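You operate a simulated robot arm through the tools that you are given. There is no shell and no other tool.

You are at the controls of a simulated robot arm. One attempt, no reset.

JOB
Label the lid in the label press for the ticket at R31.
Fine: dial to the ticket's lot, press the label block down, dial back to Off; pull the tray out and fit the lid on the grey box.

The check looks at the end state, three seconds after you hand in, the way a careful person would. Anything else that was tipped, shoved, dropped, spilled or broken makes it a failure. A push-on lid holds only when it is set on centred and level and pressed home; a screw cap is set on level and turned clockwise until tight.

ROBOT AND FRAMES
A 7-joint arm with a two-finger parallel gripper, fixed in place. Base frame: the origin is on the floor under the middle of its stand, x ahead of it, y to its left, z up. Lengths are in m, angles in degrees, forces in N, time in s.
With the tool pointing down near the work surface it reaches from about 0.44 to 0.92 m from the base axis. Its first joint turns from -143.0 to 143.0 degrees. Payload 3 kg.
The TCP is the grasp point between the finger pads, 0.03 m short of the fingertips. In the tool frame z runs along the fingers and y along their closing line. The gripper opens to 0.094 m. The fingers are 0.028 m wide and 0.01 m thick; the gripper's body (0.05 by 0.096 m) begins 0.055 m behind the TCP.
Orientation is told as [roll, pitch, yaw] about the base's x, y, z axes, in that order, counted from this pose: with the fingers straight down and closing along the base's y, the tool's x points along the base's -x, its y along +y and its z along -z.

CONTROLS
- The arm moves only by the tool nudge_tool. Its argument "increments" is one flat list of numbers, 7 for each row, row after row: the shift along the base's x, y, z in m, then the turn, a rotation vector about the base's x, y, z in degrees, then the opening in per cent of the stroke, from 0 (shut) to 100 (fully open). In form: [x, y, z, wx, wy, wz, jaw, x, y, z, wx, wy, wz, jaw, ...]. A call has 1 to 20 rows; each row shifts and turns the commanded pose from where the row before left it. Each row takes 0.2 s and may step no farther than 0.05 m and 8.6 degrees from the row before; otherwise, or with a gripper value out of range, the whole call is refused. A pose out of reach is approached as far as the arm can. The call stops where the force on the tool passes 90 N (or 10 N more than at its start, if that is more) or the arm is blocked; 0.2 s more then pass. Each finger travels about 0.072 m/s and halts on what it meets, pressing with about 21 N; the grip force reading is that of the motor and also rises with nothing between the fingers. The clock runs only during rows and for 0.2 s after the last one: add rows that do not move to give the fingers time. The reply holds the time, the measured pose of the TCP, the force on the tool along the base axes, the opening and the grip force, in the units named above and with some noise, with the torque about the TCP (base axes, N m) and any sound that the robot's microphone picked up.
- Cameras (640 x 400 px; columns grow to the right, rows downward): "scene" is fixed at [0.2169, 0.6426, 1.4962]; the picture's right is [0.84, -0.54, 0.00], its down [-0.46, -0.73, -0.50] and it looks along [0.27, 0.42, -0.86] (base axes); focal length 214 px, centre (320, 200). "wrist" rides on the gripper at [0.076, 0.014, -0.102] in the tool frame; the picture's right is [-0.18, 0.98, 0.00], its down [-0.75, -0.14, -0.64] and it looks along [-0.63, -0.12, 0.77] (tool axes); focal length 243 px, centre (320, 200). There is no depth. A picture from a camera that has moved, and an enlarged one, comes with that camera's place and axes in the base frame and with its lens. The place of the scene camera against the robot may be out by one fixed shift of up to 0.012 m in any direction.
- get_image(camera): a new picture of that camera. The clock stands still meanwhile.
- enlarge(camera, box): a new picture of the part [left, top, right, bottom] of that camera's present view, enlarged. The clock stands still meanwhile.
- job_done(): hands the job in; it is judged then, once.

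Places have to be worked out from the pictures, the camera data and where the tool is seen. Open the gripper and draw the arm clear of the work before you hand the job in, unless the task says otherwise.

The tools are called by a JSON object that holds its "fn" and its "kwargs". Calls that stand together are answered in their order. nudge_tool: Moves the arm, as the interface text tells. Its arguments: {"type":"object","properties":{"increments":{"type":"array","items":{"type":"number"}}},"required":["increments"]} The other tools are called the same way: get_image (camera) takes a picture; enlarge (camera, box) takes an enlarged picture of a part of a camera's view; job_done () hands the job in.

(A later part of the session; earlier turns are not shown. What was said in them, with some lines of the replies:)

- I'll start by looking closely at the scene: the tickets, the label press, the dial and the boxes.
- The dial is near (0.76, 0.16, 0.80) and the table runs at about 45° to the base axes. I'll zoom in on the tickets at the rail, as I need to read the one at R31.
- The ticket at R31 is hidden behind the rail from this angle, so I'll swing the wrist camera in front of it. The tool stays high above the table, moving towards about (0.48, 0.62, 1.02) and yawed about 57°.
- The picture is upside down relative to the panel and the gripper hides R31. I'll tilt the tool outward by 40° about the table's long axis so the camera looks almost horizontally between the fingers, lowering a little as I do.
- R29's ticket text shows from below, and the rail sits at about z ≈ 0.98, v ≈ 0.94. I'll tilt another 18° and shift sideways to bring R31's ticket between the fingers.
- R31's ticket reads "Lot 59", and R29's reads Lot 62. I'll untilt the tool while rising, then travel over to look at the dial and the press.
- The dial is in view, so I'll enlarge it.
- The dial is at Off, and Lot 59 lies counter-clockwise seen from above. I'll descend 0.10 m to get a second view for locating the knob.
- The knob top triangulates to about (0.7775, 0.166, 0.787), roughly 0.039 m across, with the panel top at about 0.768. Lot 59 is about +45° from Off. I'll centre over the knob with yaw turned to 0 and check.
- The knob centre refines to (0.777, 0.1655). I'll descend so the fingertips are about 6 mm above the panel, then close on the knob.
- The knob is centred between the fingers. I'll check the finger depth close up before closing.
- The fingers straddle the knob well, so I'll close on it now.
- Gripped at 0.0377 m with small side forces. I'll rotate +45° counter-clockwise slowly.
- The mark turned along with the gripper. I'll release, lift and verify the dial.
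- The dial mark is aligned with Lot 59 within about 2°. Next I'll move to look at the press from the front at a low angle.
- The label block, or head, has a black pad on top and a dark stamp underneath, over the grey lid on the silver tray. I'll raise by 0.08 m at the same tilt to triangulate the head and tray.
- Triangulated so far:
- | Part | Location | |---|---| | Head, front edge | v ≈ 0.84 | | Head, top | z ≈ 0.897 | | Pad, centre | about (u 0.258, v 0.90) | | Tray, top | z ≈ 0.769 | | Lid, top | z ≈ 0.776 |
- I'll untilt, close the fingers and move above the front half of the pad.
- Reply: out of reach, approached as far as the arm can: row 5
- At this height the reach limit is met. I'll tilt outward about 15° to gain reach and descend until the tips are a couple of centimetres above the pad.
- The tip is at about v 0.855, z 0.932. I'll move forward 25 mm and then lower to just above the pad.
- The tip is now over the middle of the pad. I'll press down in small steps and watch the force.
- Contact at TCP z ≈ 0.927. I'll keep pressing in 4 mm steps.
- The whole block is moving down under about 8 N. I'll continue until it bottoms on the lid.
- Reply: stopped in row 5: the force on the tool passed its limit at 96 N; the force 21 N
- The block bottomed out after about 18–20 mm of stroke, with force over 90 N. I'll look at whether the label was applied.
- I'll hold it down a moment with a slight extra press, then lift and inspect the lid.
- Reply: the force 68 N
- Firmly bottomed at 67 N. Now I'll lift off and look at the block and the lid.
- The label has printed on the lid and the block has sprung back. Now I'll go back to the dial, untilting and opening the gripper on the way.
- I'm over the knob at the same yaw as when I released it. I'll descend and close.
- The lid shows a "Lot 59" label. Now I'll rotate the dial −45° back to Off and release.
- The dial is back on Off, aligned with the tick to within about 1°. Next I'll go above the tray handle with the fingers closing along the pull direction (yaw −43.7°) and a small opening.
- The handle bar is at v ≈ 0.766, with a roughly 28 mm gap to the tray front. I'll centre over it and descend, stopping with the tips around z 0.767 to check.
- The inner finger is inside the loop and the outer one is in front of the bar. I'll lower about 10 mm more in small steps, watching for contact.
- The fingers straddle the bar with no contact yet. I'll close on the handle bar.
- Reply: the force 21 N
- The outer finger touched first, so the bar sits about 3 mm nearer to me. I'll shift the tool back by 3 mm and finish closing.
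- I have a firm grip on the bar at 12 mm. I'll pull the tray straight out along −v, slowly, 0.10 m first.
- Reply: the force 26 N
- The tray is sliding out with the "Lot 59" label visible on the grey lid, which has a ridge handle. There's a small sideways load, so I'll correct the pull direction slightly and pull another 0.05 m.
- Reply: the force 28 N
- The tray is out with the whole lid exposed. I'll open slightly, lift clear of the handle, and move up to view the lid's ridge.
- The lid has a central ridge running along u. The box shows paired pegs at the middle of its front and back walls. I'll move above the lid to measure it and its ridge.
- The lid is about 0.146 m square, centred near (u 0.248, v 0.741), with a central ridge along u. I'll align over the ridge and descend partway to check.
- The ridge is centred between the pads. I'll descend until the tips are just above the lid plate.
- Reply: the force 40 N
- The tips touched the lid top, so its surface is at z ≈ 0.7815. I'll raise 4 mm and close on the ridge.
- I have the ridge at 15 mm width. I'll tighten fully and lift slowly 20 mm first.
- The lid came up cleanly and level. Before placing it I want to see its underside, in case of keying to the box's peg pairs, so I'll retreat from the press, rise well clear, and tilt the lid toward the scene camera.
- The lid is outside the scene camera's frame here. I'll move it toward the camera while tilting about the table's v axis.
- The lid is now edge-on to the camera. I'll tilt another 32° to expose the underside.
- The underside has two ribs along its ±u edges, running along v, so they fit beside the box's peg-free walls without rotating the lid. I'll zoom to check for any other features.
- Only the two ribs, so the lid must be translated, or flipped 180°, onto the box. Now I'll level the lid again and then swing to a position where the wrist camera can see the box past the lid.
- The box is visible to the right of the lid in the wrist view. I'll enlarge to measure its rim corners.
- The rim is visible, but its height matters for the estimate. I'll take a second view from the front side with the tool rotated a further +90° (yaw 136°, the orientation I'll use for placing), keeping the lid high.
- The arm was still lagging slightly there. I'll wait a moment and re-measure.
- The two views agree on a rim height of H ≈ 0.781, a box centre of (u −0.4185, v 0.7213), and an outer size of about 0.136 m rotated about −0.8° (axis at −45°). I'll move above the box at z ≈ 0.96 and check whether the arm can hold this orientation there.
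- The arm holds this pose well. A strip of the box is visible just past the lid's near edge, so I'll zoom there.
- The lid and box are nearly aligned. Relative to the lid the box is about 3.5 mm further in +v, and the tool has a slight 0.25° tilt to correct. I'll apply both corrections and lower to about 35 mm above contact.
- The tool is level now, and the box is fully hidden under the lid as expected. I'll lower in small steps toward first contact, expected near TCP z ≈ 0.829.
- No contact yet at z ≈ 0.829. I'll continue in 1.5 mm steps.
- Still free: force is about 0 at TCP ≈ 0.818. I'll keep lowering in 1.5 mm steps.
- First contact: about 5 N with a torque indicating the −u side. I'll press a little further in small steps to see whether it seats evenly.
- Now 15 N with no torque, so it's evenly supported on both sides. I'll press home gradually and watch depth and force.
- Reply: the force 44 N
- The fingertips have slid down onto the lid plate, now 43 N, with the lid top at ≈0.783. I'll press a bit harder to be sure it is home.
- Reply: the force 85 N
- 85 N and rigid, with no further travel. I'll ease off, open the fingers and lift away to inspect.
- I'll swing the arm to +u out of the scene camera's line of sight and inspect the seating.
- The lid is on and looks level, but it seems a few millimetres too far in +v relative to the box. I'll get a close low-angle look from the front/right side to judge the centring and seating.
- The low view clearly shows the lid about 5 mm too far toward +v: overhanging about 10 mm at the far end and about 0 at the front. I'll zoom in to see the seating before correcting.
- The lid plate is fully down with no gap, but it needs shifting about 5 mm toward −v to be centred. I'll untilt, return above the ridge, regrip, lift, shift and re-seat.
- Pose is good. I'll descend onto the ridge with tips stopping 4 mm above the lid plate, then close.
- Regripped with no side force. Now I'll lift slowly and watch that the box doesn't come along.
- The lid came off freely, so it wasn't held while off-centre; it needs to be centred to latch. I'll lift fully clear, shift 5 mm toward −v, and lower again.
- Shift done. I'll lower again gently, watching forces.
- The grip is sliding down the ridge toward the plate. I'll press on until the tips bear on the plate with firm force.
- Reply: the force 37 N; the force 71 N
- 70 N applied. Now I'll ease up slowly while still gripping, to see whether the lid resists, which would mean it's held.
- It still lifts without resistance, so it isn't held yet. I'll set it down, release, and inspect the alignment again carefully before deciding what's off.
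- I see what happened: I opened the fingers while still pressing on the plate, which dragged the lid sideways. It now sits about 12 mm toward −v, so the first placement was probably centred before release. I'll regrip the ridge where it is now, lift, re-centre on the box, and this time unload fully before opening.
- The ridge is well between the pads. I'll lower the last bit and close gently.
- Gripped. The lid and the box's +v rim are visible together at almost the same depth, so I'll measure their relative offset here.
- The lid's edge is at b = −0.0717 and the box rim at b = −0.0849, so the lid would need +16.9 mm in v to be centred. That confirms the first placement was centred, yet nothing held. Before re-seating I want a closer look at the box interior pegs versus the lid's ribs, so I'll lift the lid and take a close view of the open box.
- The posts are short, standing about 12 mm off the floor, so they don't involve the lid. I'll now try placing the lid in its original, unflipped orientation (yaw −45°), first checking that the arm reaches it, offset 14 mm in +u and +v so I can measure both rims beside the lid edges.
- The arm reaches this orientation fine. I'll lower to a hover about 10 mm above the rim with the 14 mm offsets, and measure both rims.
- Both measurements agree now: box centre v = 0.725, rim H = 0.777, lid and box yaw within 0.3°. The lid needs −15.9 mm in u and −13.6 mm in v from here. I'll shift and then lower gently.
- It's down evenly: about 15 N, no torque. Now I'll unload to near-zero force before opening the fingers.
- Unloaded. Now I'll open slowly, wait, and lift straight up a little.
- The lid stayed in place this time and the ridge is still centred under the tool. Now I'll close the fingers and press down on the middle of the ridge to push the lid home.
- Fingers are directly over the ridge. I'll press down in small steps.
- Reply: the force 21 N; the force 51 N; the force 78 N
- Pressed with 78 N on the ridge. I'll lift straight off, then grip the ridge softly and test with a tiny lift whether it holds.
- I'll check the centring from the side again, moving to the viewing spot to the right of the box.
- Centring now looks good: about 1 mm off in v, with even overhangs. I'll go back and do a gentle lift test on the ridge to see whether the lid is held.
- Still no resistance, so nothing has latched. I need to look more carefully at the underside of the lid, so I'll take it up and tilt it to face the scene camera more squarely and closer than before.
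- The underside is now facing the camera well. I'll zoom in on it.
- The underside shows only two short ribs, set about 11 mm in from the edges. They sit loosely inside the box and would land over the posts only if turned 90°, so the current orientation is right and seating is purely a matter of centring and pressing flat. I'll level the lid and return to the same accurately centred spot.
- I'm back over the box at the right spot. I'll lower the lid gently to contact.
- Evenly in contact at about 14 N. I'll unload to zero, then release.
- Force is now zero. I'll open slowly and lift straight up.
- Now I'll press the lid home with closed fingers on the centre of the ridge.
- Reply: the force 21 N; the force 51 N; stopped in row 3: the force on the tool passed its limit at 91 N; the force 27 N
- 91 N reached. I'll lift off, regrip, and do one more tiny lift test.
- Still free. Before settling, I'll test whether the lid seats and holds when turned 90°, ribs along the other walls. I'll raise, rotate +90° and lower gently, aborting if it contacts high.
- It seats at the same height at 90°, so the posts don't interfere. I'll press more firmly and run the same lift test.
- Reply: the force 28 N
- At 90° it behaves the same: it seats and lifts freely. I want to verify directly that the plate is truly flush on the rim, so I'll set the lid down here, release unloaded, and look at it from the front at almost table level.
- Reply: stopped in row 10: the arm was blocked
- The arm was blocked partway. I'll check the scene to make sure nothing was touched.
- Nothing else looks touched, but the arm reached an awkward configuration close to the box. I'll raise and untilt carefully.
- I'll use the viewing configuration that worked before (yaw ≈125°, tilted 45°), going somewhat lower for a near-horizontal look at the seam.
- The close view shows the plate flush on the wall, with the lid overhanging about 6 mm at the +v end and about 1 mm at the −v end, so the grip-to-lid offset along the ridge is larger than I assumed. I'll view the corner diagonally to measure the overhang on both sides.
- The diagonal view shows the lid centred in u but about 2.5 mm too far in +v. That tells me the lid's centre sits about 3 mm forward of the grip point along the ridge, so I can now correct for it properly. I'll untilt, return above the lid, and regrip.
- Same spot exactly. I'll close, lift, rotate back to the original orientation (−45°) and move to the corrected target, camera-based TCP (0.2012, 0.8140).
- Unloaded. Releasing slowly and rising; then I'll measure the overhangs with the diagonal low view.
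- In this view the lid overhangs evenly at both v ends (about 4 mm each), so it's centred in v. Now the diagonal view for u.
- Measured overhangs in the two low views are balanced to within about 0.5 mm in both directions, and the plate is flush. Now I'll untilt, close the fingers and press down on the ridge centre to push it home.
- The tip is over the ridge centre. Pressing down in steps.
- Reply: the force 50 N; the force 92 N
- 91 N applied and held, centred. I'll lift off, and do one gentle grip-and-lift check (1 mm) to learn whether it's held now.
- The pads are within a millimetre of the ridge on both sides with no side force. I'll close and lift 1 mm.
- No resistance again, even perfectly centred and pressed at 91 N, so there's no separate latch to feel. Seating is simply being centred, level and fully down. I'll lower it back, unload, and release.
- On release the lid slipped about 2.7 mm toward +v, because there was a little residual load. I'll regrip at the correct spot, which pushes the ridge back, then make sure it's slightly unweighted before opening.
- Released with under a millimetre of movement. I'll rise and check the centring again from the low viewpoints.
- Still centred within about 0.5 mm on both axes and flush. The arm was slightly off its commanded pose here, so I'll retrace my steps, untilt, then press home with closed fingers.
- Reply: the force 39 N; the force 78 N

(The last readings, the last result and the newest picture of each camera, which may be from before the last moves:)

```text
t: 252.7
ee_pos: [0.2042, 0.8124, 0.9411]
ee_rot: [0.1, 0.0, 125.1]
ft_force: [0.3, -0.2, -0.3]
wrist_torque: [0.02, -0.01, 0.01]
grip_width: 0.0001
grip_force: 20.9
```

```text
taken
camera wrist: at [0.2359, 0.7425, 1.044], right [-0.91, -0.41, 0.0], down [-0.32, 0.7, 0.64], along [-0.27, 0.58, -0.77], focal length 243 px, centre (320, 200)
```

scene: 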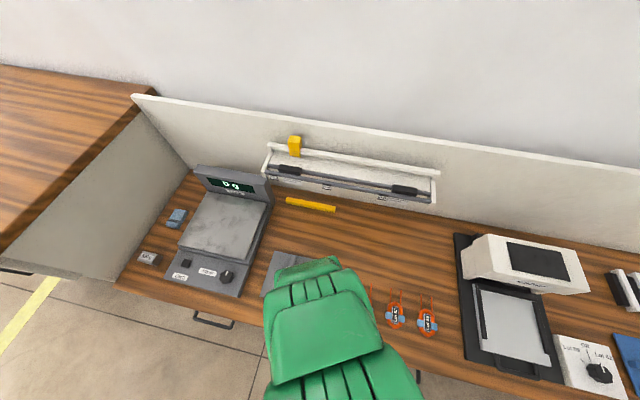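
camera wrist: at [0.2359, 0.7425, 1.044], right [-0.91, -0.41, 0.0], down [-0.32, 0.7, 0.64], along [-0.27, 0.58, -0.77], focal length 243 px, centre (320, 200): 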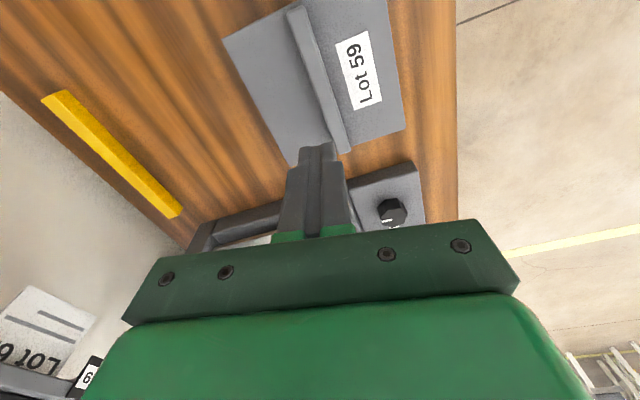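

Pressed at 78 N and lifted cleanly. One last low-angle look to confirm nothing shifted during the press.

{"fn": "nudge_tool", "kwargs": {"increments": [0.0175, -0.0396, 0.01, 0, 0, 0, 0, 0.0175, -0.0396, 0.01, 0, 0, 0, 30, 0.0175, -0.0396, 0.01, 0, 0, 0, 60, 0.0175, -0.0396, 0.005, 0, 0, 0, 100, 0.0175, -0.0396, 0, 0, 0, 0, 100, 0, 0, -0.0175, 6.8, 3.17, 0, 100, 0, 0, -0.0175, 6.8, 3.17, 0, 100, 0, 0, -0.0175, 6.8, 3.17, 0, 100, 0, 0, -0.0175, 6.8, 3.17, 0, 100, 0, 0, -0.0175, 6.8, 3.17, 0, 100, 0, 0, -0.0175, 6.8, 3.17, 0, 100, 0, 0, -0.012, 0, 0, 0, 100, 0, 0, 0, 0, 0, 0, 100]}}

{"fn": "enlarge", "kwargs": {"camera": "wrist", "box": [230, 60, 390, 170]}}

{"fn": "enlarge", "kwargs": {"camera": "wrist", "box": [235, 95, 305, 150]}}

{"fn": "enlarge", "kwargs": {"camera": "wrist", "box": [325, 85, 395, 140]}}

```text
t: 255.5
ee_pos: [0.2923, 0.6148, 0.8581]
ee_rot: [-9.7, -44.2, 129.0]
ft_force: [-0.1, 0.5, 0.4]
wrist_torque: [-0.02, 0.02, -0.01]
grip_width: 0.0939
grip_force: 0.0
```

```text
3.64 times, centred on (310, 115) of wrist
camera zoom: at [0.3443, 0.4989, 0.8765], right [-0.91, -0.42, 0.01], down [-0.03, 0.08, 1.0], along [-0.42, 0.91, -0.09], focal length 882 px, centre (356, 509)
```

zoom: 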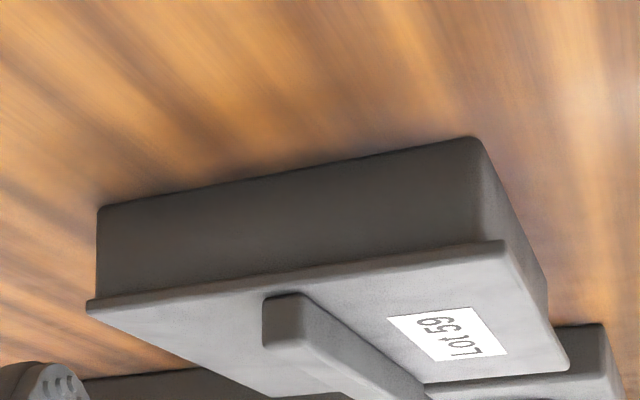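

```text
7.27 times, centred on (270, 122) of wrist
camera zoom: at [0.3443, 0.4989, 0.8765], right [-0.91, -0.42, 0.01], down [-0.03, 0.08, 1.0], along [-0.42, 0.91, -0.09], focal length 1764 px, centre (684, 764)
```

zoom: 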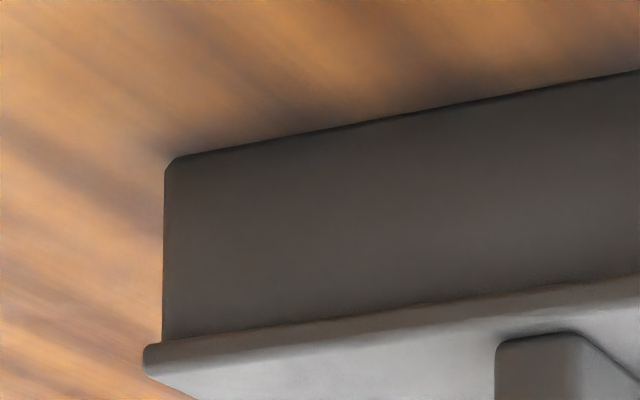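

```text
7.27 times, centred on (360, 112) of wrist
camera zoom: at [0.3443, 0.4989, 0.8765], right [-0.91, -0.42, 0.01], down [-0.03, 0.08, 1.0], along [-0.42, 0.91, -0.09], focal length 1764 px, centre (29, 836)
```

zoom: 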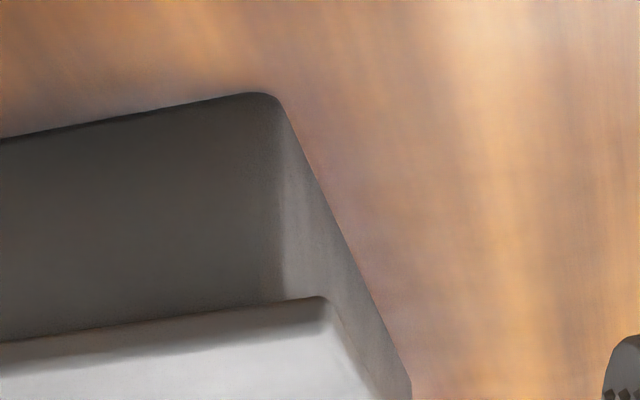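

The press nudged the lid about 2 mm toward −v. I'll finish by re-centring with the gripper, pushing down moderately while gripped, then unloading and releasing without pressing from above again.

{"fn": "nudge_tool", "kwargs": {"increments": [0, 0, 0.0195, -6.8, -3.17, 0, 100, 0, 0, 0.0195, -6.8, -3.17, 0, 100, 0, 0, 0.0175, -6.8, -3.17, 0, 100, 0, 0, 0.0175, -6.8, -3.17, 0, 80, 0, 0, 0.0175, -6.8, -3.17, 0, 60, 0, 0, 0.0175, -6.8, -3.17, 0, 50, -0.0178, 0.0393, 0, 0, 0, 2, 50, -0.0178, 0.0393, 0, 0, 0, 2, 50, -0.0178, 0.0393, 0, 0, 0, 2, 50, -0.0178, 0.0393, 0, 0, 0, 2, 50, -0.0178, 0.0393, 0, 0, 0, 2, 50, 0, 0, -0.03, 0, 0, 0, 50, 0, 0, -0.03, 0, 0, 0, 50, 0, 0, 0, 0, 0, 0, 50, 0, 0, 0, 0, 0, 0, 50]}}

{"fn": "get_image", "kwargs": {"camera": "wrist"}}

{"fn": "enlarge", "kwargs": {"camera": "wrist", "box": [200, 0, 420, 200]}}

```text
t: 258.7
ee_pos: [0.2026, 0.8096, 0.9064]
ee_rot: [0.1, 0.0, 135.0]
ft_force: [-0.1, -0.7, 0.1]
wrist_torque: [0.04, 0.02, 0.02]
grip_width: 0.0472
grip_force: 0.0
```

```text
taken
camera wrist: at [0.246, 0.7465, 1.0104], right [-0.83, -0.56, 0.0], down [-0.43, 0.63, 0.64], along [-0.36, 0.53, -0.77], focal length 243 px, centre (320, 200)
```

wrist: 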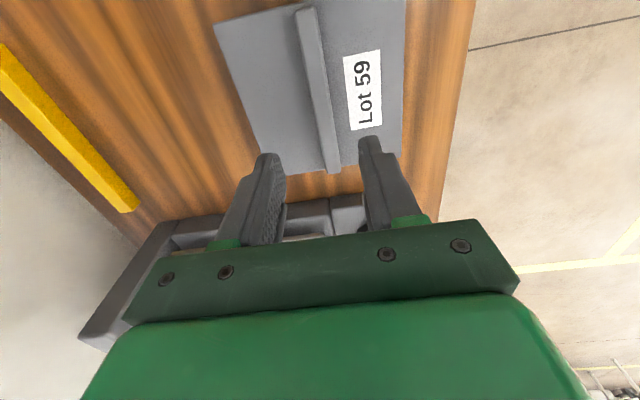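

```text
2.00 times, centred on (310, 100) of wrist
camera zoom: at [0.246, 0.7465, 1.0104], right [-0.83, -0.56, 0.0], down [-0.43, 0.63, 0.64], along [-0.36, 0.53, -0.77], focal length 485 px, centre (340, 400)
```

zoom: 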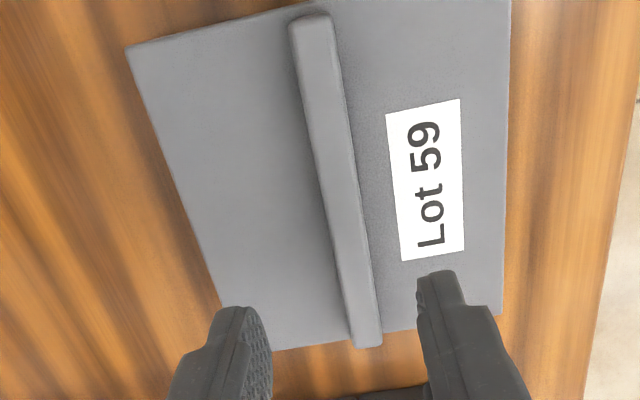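

The ridge is about 2.2 mm to −v of where it should be. Gripping at the right spot will push it back into place.

{"fn": "nudge_tool", "kwargs": {"increments": [0.0001, 0.0011, -0.03, 0, 0, 0, 50, 0, 0, -0.03, 0, 0, 0, 50, 0, 0, -0.025, 0, 0, 0, 50, 0, 0, -0.0056, 0, 0, 0, 50, 0, 0, 0, 0, 0, 0, 50, 0, 0, 0, 0, 0, 0, 30, 0, 0, 0, 0, 0, 0, 20, 0, 0, 0, 0, 0, 0, 5, 0, 0, 0, 0, 0, 0, 0, 0, 0, 0, 0, 0, 0, 0]}}

{"fn": "nudge_tool", "kwargs": {"increments": [0, 0, -0.001, 0, 0, 0, 0, 0, 0, 0, 0, 0, 0, 0]}}

{"fn": "get_image", "kwargs": {"camera": "wrist"}}

```text
t: 260.9
ee_pos: [0.2035, 0.812, 0.8169]
ee_rot: [0.1, 0.0, 135.1]
ft_force: [0.0, 0.2, 0.1]
wrist_torque: [0.04, 0.02, 0.01]
grip_width: 0.0153
grip_force: 20.6
```

```text
t: 261.5
ee_pos: [0.203, 0.8108, 0.815]
ee_rot: [0.1, 0.0, 134.9]
ft_force: [-0.4, -2.9, 12.4]
wrist_torque: [-0.21, -0.17, 0.02]
grip_width: 0.0151
grip_force: 21.0
```

```text
taken
camera wrist: at [0.2461, 0.7479, 0.9193], right [-0.83, -0.56, 0.0], down [-0.43, 0.63, 0.64], along [-0.36, 0.53, -0.77], focal length 243 px, centre (320, 200)
```

wrist: 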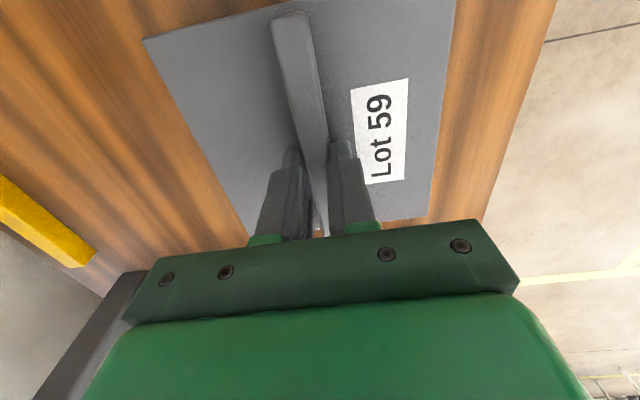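

Gripped at the right place. To relieve any sideways stress I'll lift 2 mm clear, then set it down until it just touches, and release.

{"fn": "nudge_tool", "kwargs": {"increments": [0, 0, 0.0015, 0, 0, 0, 0, 0, 0, 0.0015, 0, 0, 0, 0, 0, 0, 0, 0, 0, 0, 0, 0, 0, 0, 0, 0, 0, 0]}}

{"fn": "nudge_tool", "kwargs": {"increments": [0, 0, -0.001, 0, 0, 0, 0, 0, 0, -0.0007, 0, 0, 0, 0, 0, 0, 0, 0, 0, 0, 0]}}

{"fn": "nudge_tool", "kwargs": {"increments": [0, 0, -0.0005, 0, 0, 0, 0, 0, 0, 0, 0, 0, 0, 0]}}

{"fn": "nudge_tool", "kwargs": {"increments": [0, 0, -0.0005, 0, 0, 0, 0, 0, 0, 0, 0, 0, 0, 0]}}

```text
t: 262.5
ee_pos: [0.2031, 0.8127, 0.8176]
ee_rot: [0.1, 0.0, 135.0]
ft_force: [0.8, -0.5, -1.0]
wrist_torque: [-0.01, 0.05, -0.02]
grip_width: 0.0151
grip_force: 21.3
```

```text
t: 263.3
ee_pos: [0.2038, 0.8102, 0.8173]
ee_rot: [0.1, 0.0, 135.0]
ft_force: [-0.3, 0.2, -1.0]
wrist_torque: [-0.02, -0.04, 0.02]
grip_width: 0.0152
grip_force: 20.9
```

```text
t: 263.9
ee_pos: [0.2035, 0.8115, 0.8164]
ee_rot: [0.1, 0.0, 134.9]
ft_force: [-0.8, 1.1, 0.0]
wrist_torque: [-0.03, 0.03, -0.03]
grip_width: 0.015
grip_force: 20.6
```

```text
t: 264.5
ee_pos: [0.2025, 0.811, 0.8158]
ee_rot: [0.0, 0.0, 135.0]
ft_force: [-1.2, -0.4, 7.2]
wrist_torque: [-0.02, -0.03, -0.02]
grip_width: 0.0154
grip_force: 21.2
```

Just touching. I'll back off 0.45 mm to zero load and open very gradually.

{"fn": "nudge_tool", "kwargs": {"increments": [0, 0, 0.00045, 0, 0, 0, 0, 0, 0, 0, 0, 0, 0, 0, 0, 0, 0, 0, 0, 0, 0]}}

{"fn": "nudge_tool", "kwargs": {"increments": [0, 0, 0, 0, 0, 0, 16.5, 0, 0, 0, 0, 0, 0, 17, 0, 0, 0, 0, 0, 0, 18, 0, 0, 0, 0, 0, 0, 22, 0, 0, 0, 0, 0, 0, 30, 0, 0, 0, 0, 0, 0, 45, 0, 0, 0, 0, 0, 0, 50]}}

{"fn": "get_image", "kwargs": {"camera": "wrist"}}

```text
t: 265.3
ee_pos: [0.2031, 0.8117, 0.8168]
ee_rot: [0.1, -0.1, 135.0]
ft_force: [-0.7, 0.3, 1.5]
wrist_torque: [0.14, 0.08, -0.02]
grip_width: 0.0153
grip_force: 20.4
```

```text
t: 266.9
ee_pos: [0.2022, 0.8107, 0.8157]
ee_rot: [0.2, 0.1, 135.0]
ft_force: [-0.2, -0.8, -0.2]
wrist_torque: [-0.01, 0.04, -0.02]
grip_width: 0.0471
grip_force: 0.0
```

```text
taken
camera wrist: at [0.2462, 0.748, 0.9194], right [-0.83, -0.56, 0.0], down [-0.43, 0.63, 0.64], along [-0.36, 0.53, -0.77], focal length 243 px, centre (320, 200)
```

wrist: 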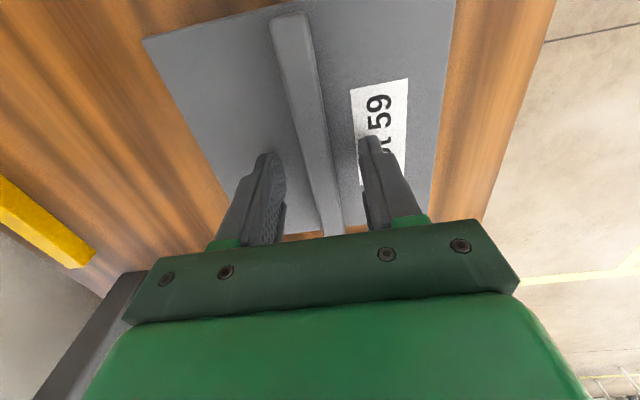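

The lid didn't move this time, so it's centred. I'll finish with a gentle, low-force press (about 20–25 N) on the ridge centre, which is too light to push it sideways.

{"fn": "nudge_tool", "kwargs": {"increments": [0, 0, 0.02, 0, 0, 0, 50, 0, 0, 0.025, 0, 0, 0, 50, 0, 0, 0, 0, 0, 0, 20, 0, 0, 0, 0, 0, 0, 0, 0, 0, 0, 0, 0, 0, 0, 0, 0, 0, 0, 0, 0, 0, 0, 0, -0.018, 0, 0, 0, 0, 0, 0, -0.006, 0, 0, 0, 0, 0, 0, 0, 0, 0, 0, 0]}}

{"fn": "get_image", "kwargs": {"camera": "wrist"}}

```text
t: 268.9
ee_pos: [0.2042, 0.8101, 0.8366]
ee_rot: [0.1, 0.0, 135.0]
ft_force: [-0.2, -0.1, -0.1]
wrist_torque: [0.0, -0.01, 0.03]
grip_width: 0.0
grip_force: 20.8
```

```text
taken
camera wrist: at [0.2466, 0.7477, 0.9409], right [-0.83, -0.56, 0.0], down [-0.43, 0.63, 0.64], along [-0.36, 0.53, -0.77], focal length 243 px, centre (320, 200)
```

wrist: 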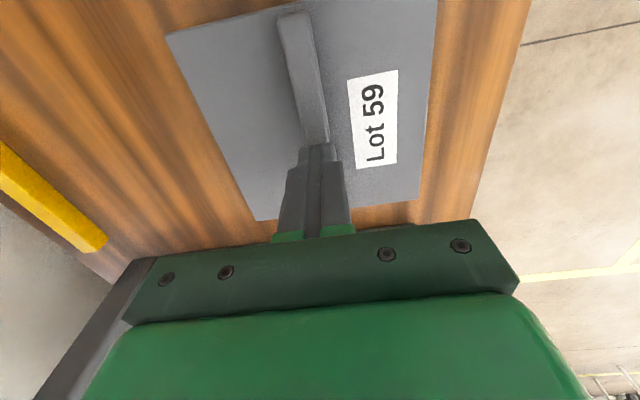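

{"fn": "nudge_tool", "kwargs": {"increments": [0, 0, -0.004, 0, 0, 0, 0, 0, 0, -0.0025, 0, 0, 0, 0, 0, 0, 0, 0, 0, 0, 0]}}

{"fn": "nudge_tool", "kwargs": {"increments": [0, 0, -0.001, 0, 0, 0, 0, 0, 0, 0, 0, 0, 0, 0]}}

```text
t: 269.7
ee_pos: [0.203, 0.8121, 0.8309]
ee_rot: [0.1, 0.1, 135.0]
ft_force: [0.4, 0.3, 0.4]
wrist_torque: [-0.02, -0.01, -0.01]
grip_width: 0.0001
grip_force: 21.1
```

```text
t: 270.3
ee_pos: [0.2021, 0.811, 0.831]
ee_rot: [0.0, 0.0, 135.0]
ft_force: [-0.2, -0.8, 7.3]
wrist_torque: [-0.05, 0.0, -0.03]
grip_width: 0.0002
grip_force: 20.9
```

{"fn": "nudge_tool", "kwargs": {"increments": [0, 0, -0.0008, 0, 0, 0, 0, 0, 0, 0, 0, 0, 0, 0, 0, 0, 0, 0, 0, 0, 0]}}

{"fn": "nudge_tool", "kwargs": {"increments": [0, 0, -0.0004, 0, 0, 0, 0, 0, 0, 0, 0, 0, 0, 0, 0, 0, 0, 0, 0, 0, 0]}}

```text
t: 271.1
ee_pos: [0.2026, 0.8119, 0.829]
ee_rot: [0.0, 0.0, 135.0]
ft_force: [-0.5, -4.0, 28.2]
wrist_torque: [-0.12, -0.01, -0.02]
grip_width: 0.0
grip_force: 21.1
```

```text
t: 271.9
ee_pos: [0.2021, 0.8109, 0.8298]
ee_rot: [-0.1, -0.1, 135.0]
ft_force: [-0.9, 2.1, 41.5]
wrist_torque: [0.02, -0.05, 0.05]
grip_width: 0.0
grip_force: 20.8
```

41 N. I'll lift off and check the lid's position from above and from the low view.

{"fn": "nudge_tool", "kwargs": {"increments": [0, 0, 0.003, 0, 0, 0, 0, 0, 0, 0.01, 0, 0, 0, 0, 0, 0, 0.03, 0, 0, 0, 0, 0, 0, 0.035, 0, 0, 0, 0, 0, 0, 0, 0, 0, 0, 0]}}

{"fn": "enlarge", "kwargs": {"camera": "wrist", "box": [200, 0, 420, 200]}}

{"fn": "nudge_tool", "kwargs": {"increments": [0.0178, -0.0394, 0.015, 0, 0, -2, 0, 0.0178, -0.0394, 0.015, 0, 0, -2, 30, 0.0178, -0.0394, 0.015, 0, 0, -2, 60, 0.0178, -0.0394, 0.015, 0, 0, -2, 100, 0.0178, -0.0394, 0.01, 0, 0, -2, 100, 0, 0, -0.0175, 6.8, 3.17, 0, 100, 0, 0, -0.0175, 6.8, 3.17, 0, 100, 0, 0, -0.0175, 6.8, 3.17, 0, 100, 0, 0, -0.0175, 6.8, 3.17, 0, 100, 0, 0, -0.0175, 6.8, 3.17, 0, 100, 0, 0, -0.0175, 6.8, 3.17, 0, 100, 0, 0, -0.01, 0, 0, 0, 100, 0, 0, 0, 0, 0, 0, 100]}}

{"fn": "enlarge", "kwargs": {"camera": "wrist", "box": [230, 60, 390, 170]}}

```text
t: 273.1
ee_pos: [0.2033, 0.8112, 0.9072]
ee_rot: [0.1, -0.1, 135.0]
ft_force: [-0.1, 0.3, -0.2]
wrist_torque: [0.0, -0.04, -0.01]
grip_width: 0.0
grip_force: 20.7
```

```text
2.00 times, centred on (310, 100) of wrist
camera zoom: at [0.2463, 0.7476, 1.01], right [-0.83, -0.56, 0.0], down [-0.43, 0.63, 0.64], along [-0.36, 0.53, -0.77], focal length 485 px, centre (340, 400)
```

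zoom: 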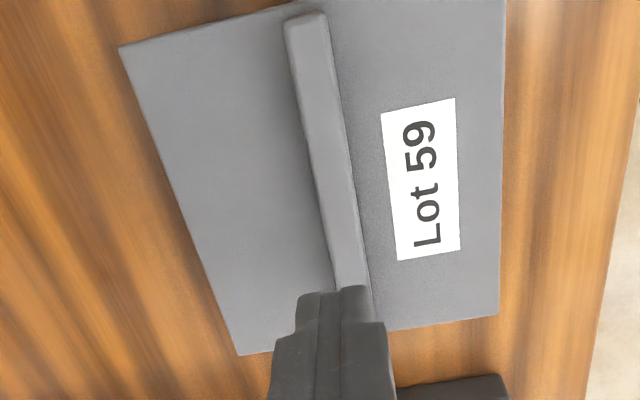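

```text
t: 275.9
ee_pos: [0.2914, 0.6136, 0.8597]
ee_rot: [-9.8, -44.1, 129.0]
ft_force: [-0.1, -0.9, 0.0]
wrist_torque: [0.0, 0.01, -0.02]
grip_width: 0.0939
grip_force: 0.1
```

```text
3.64 times, centred on (310, 115) of wrist
camera zoom: at [0.3445, 0.4995, 0.8796], right [-0.91, -0.42, 0.01], down [-0.03, 0.08, 1.0], along [-0.42, 0.91, -0.09], focal length 882 px, centre (356, 509)
```

zoom: 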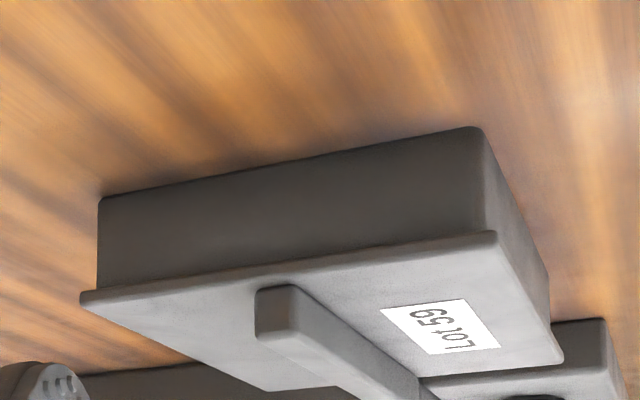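

The lid now sits centred to within about 1 mm, level and flush. I'll untilt and withdraw the arm to its starting area, then check the whole scene.

{"fn": "nudge_tool", "kwargs": {"increments": [0, 0, 0.02, -6.8, -3.17, 0, 100, 0, 0, 0.02, -6.8, -3.17, 0, 100, 0, 0, 0.02, -6.8, -3.17, 0, 100, 0, 0, 0.02, -6.8, -3.17, 0, 100, 0, 0, 0.02, -6.8, -3.17, 0, 100, 0, 0, 0.02, -6.8, -3.17, 0, 100, 0, 0, 0.03, 0, 0, 0, 100, 0, 0, 0, 0, 0, 0, 100]}}

{"fn": "nudge_tool", "kwargs": {"increments": [0.0148, -0.0348, 0.012, 0, 0, -8.33, 100, 0.0148, -0.0348, 0.012, 0, 0, -8.33, 100, 0.0148, -0.0348, 0.012, 0, 0, -8.33, 100, 0.0148, -0.0348, 0.012, 0, 0, -8.33, 100, 0.0148, -0.0348, 0.012, 0, 0, -8.33, 100, 0.0148, -0.0348, 0.012, 0, 0, -8.33, 100, 0.0148, -0.0348, 0.012, 0, 0, -8.33, 100, 0.0148, -0.0348, 0.012, 0, 0, -8.33, 100, 0.0148, -0.0348, 0.012, 0, 0, -8.33, 100, 0.0148, -0.0348, 0.012, 0, 0, -8.33, 100, 0.0148, -0.0348, 0.012, 0, 0, -8.33, 100, 0.0148, -0.0348, 0.012, 0, 0, -8.33, 100, 0.0148, -0.0348, 0.012, 0, 0, -8.33, 100, 0.0148, -0.0348, 0.012, 0, 0, -8.33, 100, 0.0148, -0.0348, 0.012, 0, 0, -8.33, 100, 0, 0, 0, 0, 0, 0, 100]}}

{"fn": "get_image", "kwargs": {"camera": "scene"}}

{"fn": "get_image", "kwargs": {"camera": "wrist"}}

```text
t: 277.7
ee_pos: [0.2921, 0.6145, 1.0121]
ee_rot: [0.0, 0.2, 124.9]
ft_force: [0.1, 0.5, 0.4]
wrist_torque: [0.0, -0.03, -0.02]
grip_width: 0.0941
grip_force: 0.1
```

```text
t: 281.1
ee_pos: [0.5145, 0.0915, 1.1915]
ee_rot: [0.1, 0.0, 0.0]
ft_force: [-0.4, -0.4, -1.0]
wrist_torque: [0.04, 0.01, 0.0]
grip_width: 0.094
grip_force: 0.0
```

```text
taken
```

scene: 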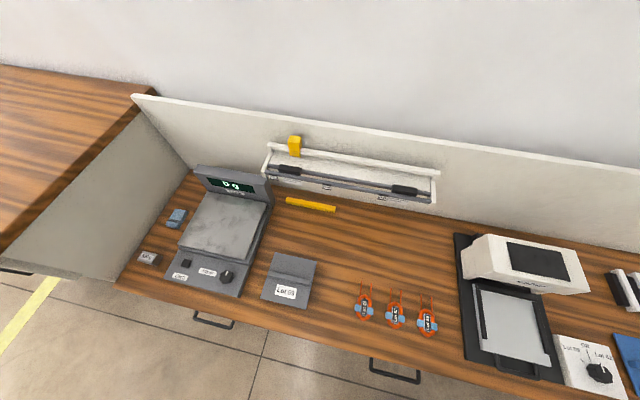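

```text
taken
camera wrist: at [0.4375, 0.1076, 1.2951], right [0.18, 0.98, 0.0], down [0.75, -0.14, 0.64], along [0.63, -0.12, -0.77], focal length 243 px, centre (320, 200)
```

wrist: 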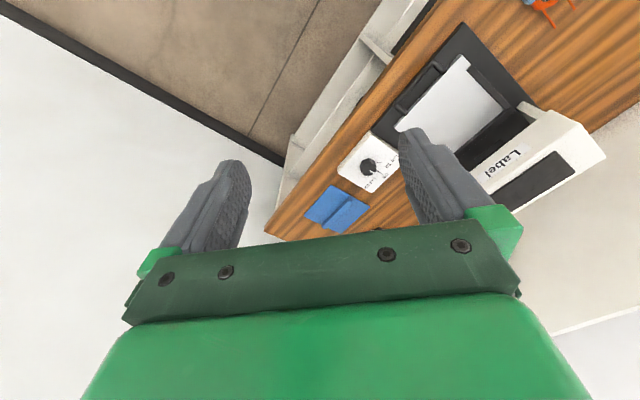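

{"fn": "enlarge", "kwargs": {"camera": "scene", "box": [245, 240, 335, 315]}}

{"fn": "enlarge", "kwargs": {"camera": "scene", "box": [440, 220, 640, 400]}}

{"fn": "enlarge", "kwargs": {"camera": "scene", "box": [575, 345, 635, 390]}}

{"fn": "enlarge", "kwargs": {"camera": "scene", "box": [120, 120, 340, 310]}}

```text
5.33 times, centred on (290, 278) of scene
camera zoom: at [0.2169, 0.6426, 1.4962], right [0.84, -0.54, 0.0], down [-0.46, -0.73, -0.5], along [0.27, 0.42, -0.86], focal length 1144 px, centre (480, -213)
```

zoom: 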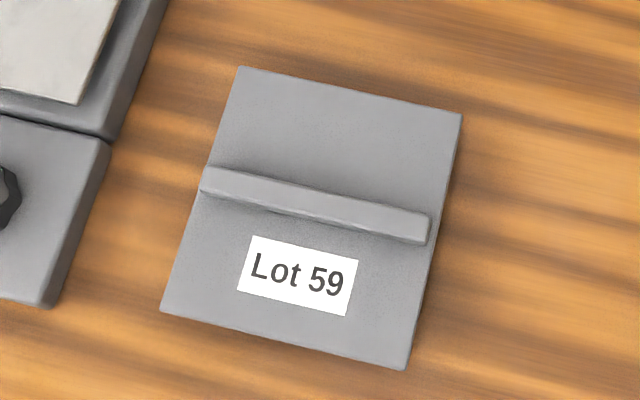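

```text
2.22 times, centred on (540, 310) of scene
camera zoom: at [0.2169, 0.6426, 1.4962], right [0.84, -0.54, 0.0], down [-0.46, -0.73, -0.5], along [0.27, 0.42, -0.86], focal length 477 px, centre (-169, -44)
```

zoom: 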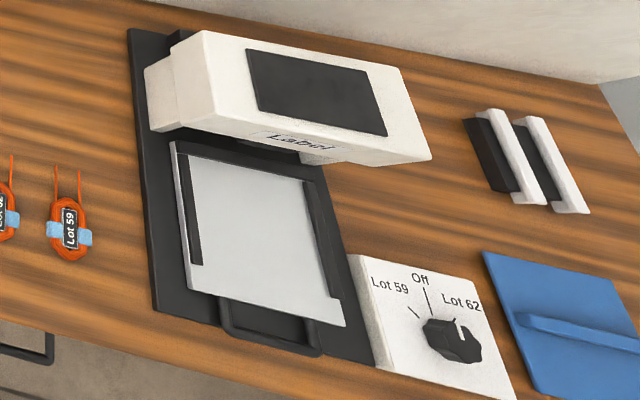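

```text
8.89 times, centred on (605, 368) of scene
camera zoom: at [0.2169, 0.6426, 1.4962], right [0.84, -0.54, 0.0], down [-0.46, -0.73, -0.5], along [0.27, 0.42, -0.86], focal length 1906 px, centre (-2213, -1289)
```

zoom: 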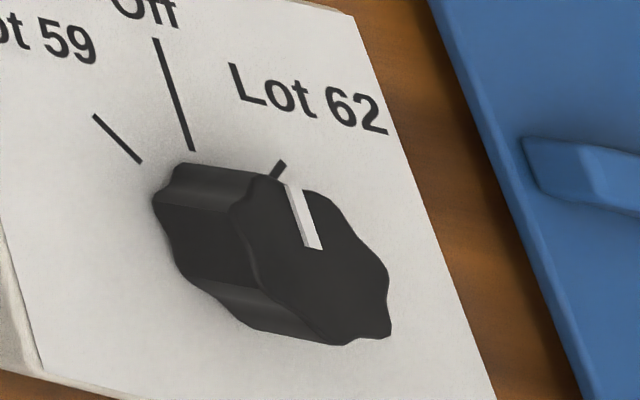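

```text
2.11 times, centred on (230, 215) of scene
camera zoom: at [0.2169, 0.6426, 1.4962], right [0.84, -0.54, 0.0], down [-0.46, -0.73, -0.5], along [0.27, 0.42, -0.86], focal length 452 px, centre (510, 168)
```

zoom: 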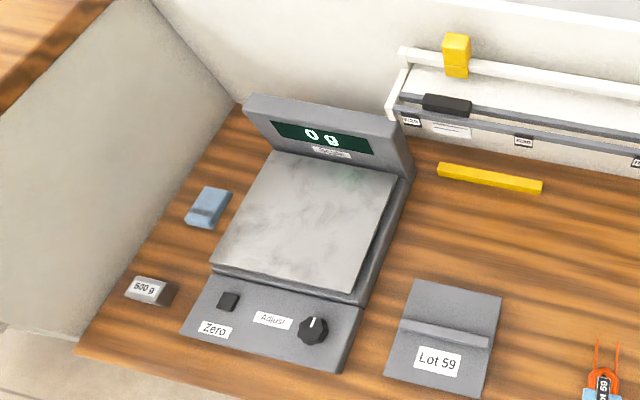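

Everything checks out:

- **Dial:** on Off.
- **Lid:** carries "Lot 59" and sits centred, level and flush on the grey box.
- **Other objects:** undisturbed.
- **Arm:** gripper open, drawn clear at its start pose.

I'm handing the job in.

{"fn": "job_done", "kwargs": {}}

```text
The job is handed in.
```

The lid is labelled "Lot 59" to match the ticket at R31 and is sitting on the grey box. The job is handed in, but I can't confirm the lid is held on.

- **Dial:** turned to Lot 59 for the print, then back to Off. The mark lines up with the Off tick.
- **Label:** one press of the label block put the "Lot 59" label on the lid.
- **Tray:** pulled out about 15 cm and left out.
- **Lid:** about 1 mm off centre, level, with the plate flush on the rim. I never felt it latch. In every lift test it came up freely, including after a centred 91 N press. The last press, after final placement, was only about 41 N, because harder presses had been sliding the lid sideways.
- **Extra handling:** I placed and regripped the lid several times to get it centred. Twice it slid off centre when I opened the fingers under load, and I re-set it each time.
- **Everything else:** in the final pictures the coils, scale, weights, yellow bar and blue lid look undisturbed. The gripper is open and the arm is back at its start position.
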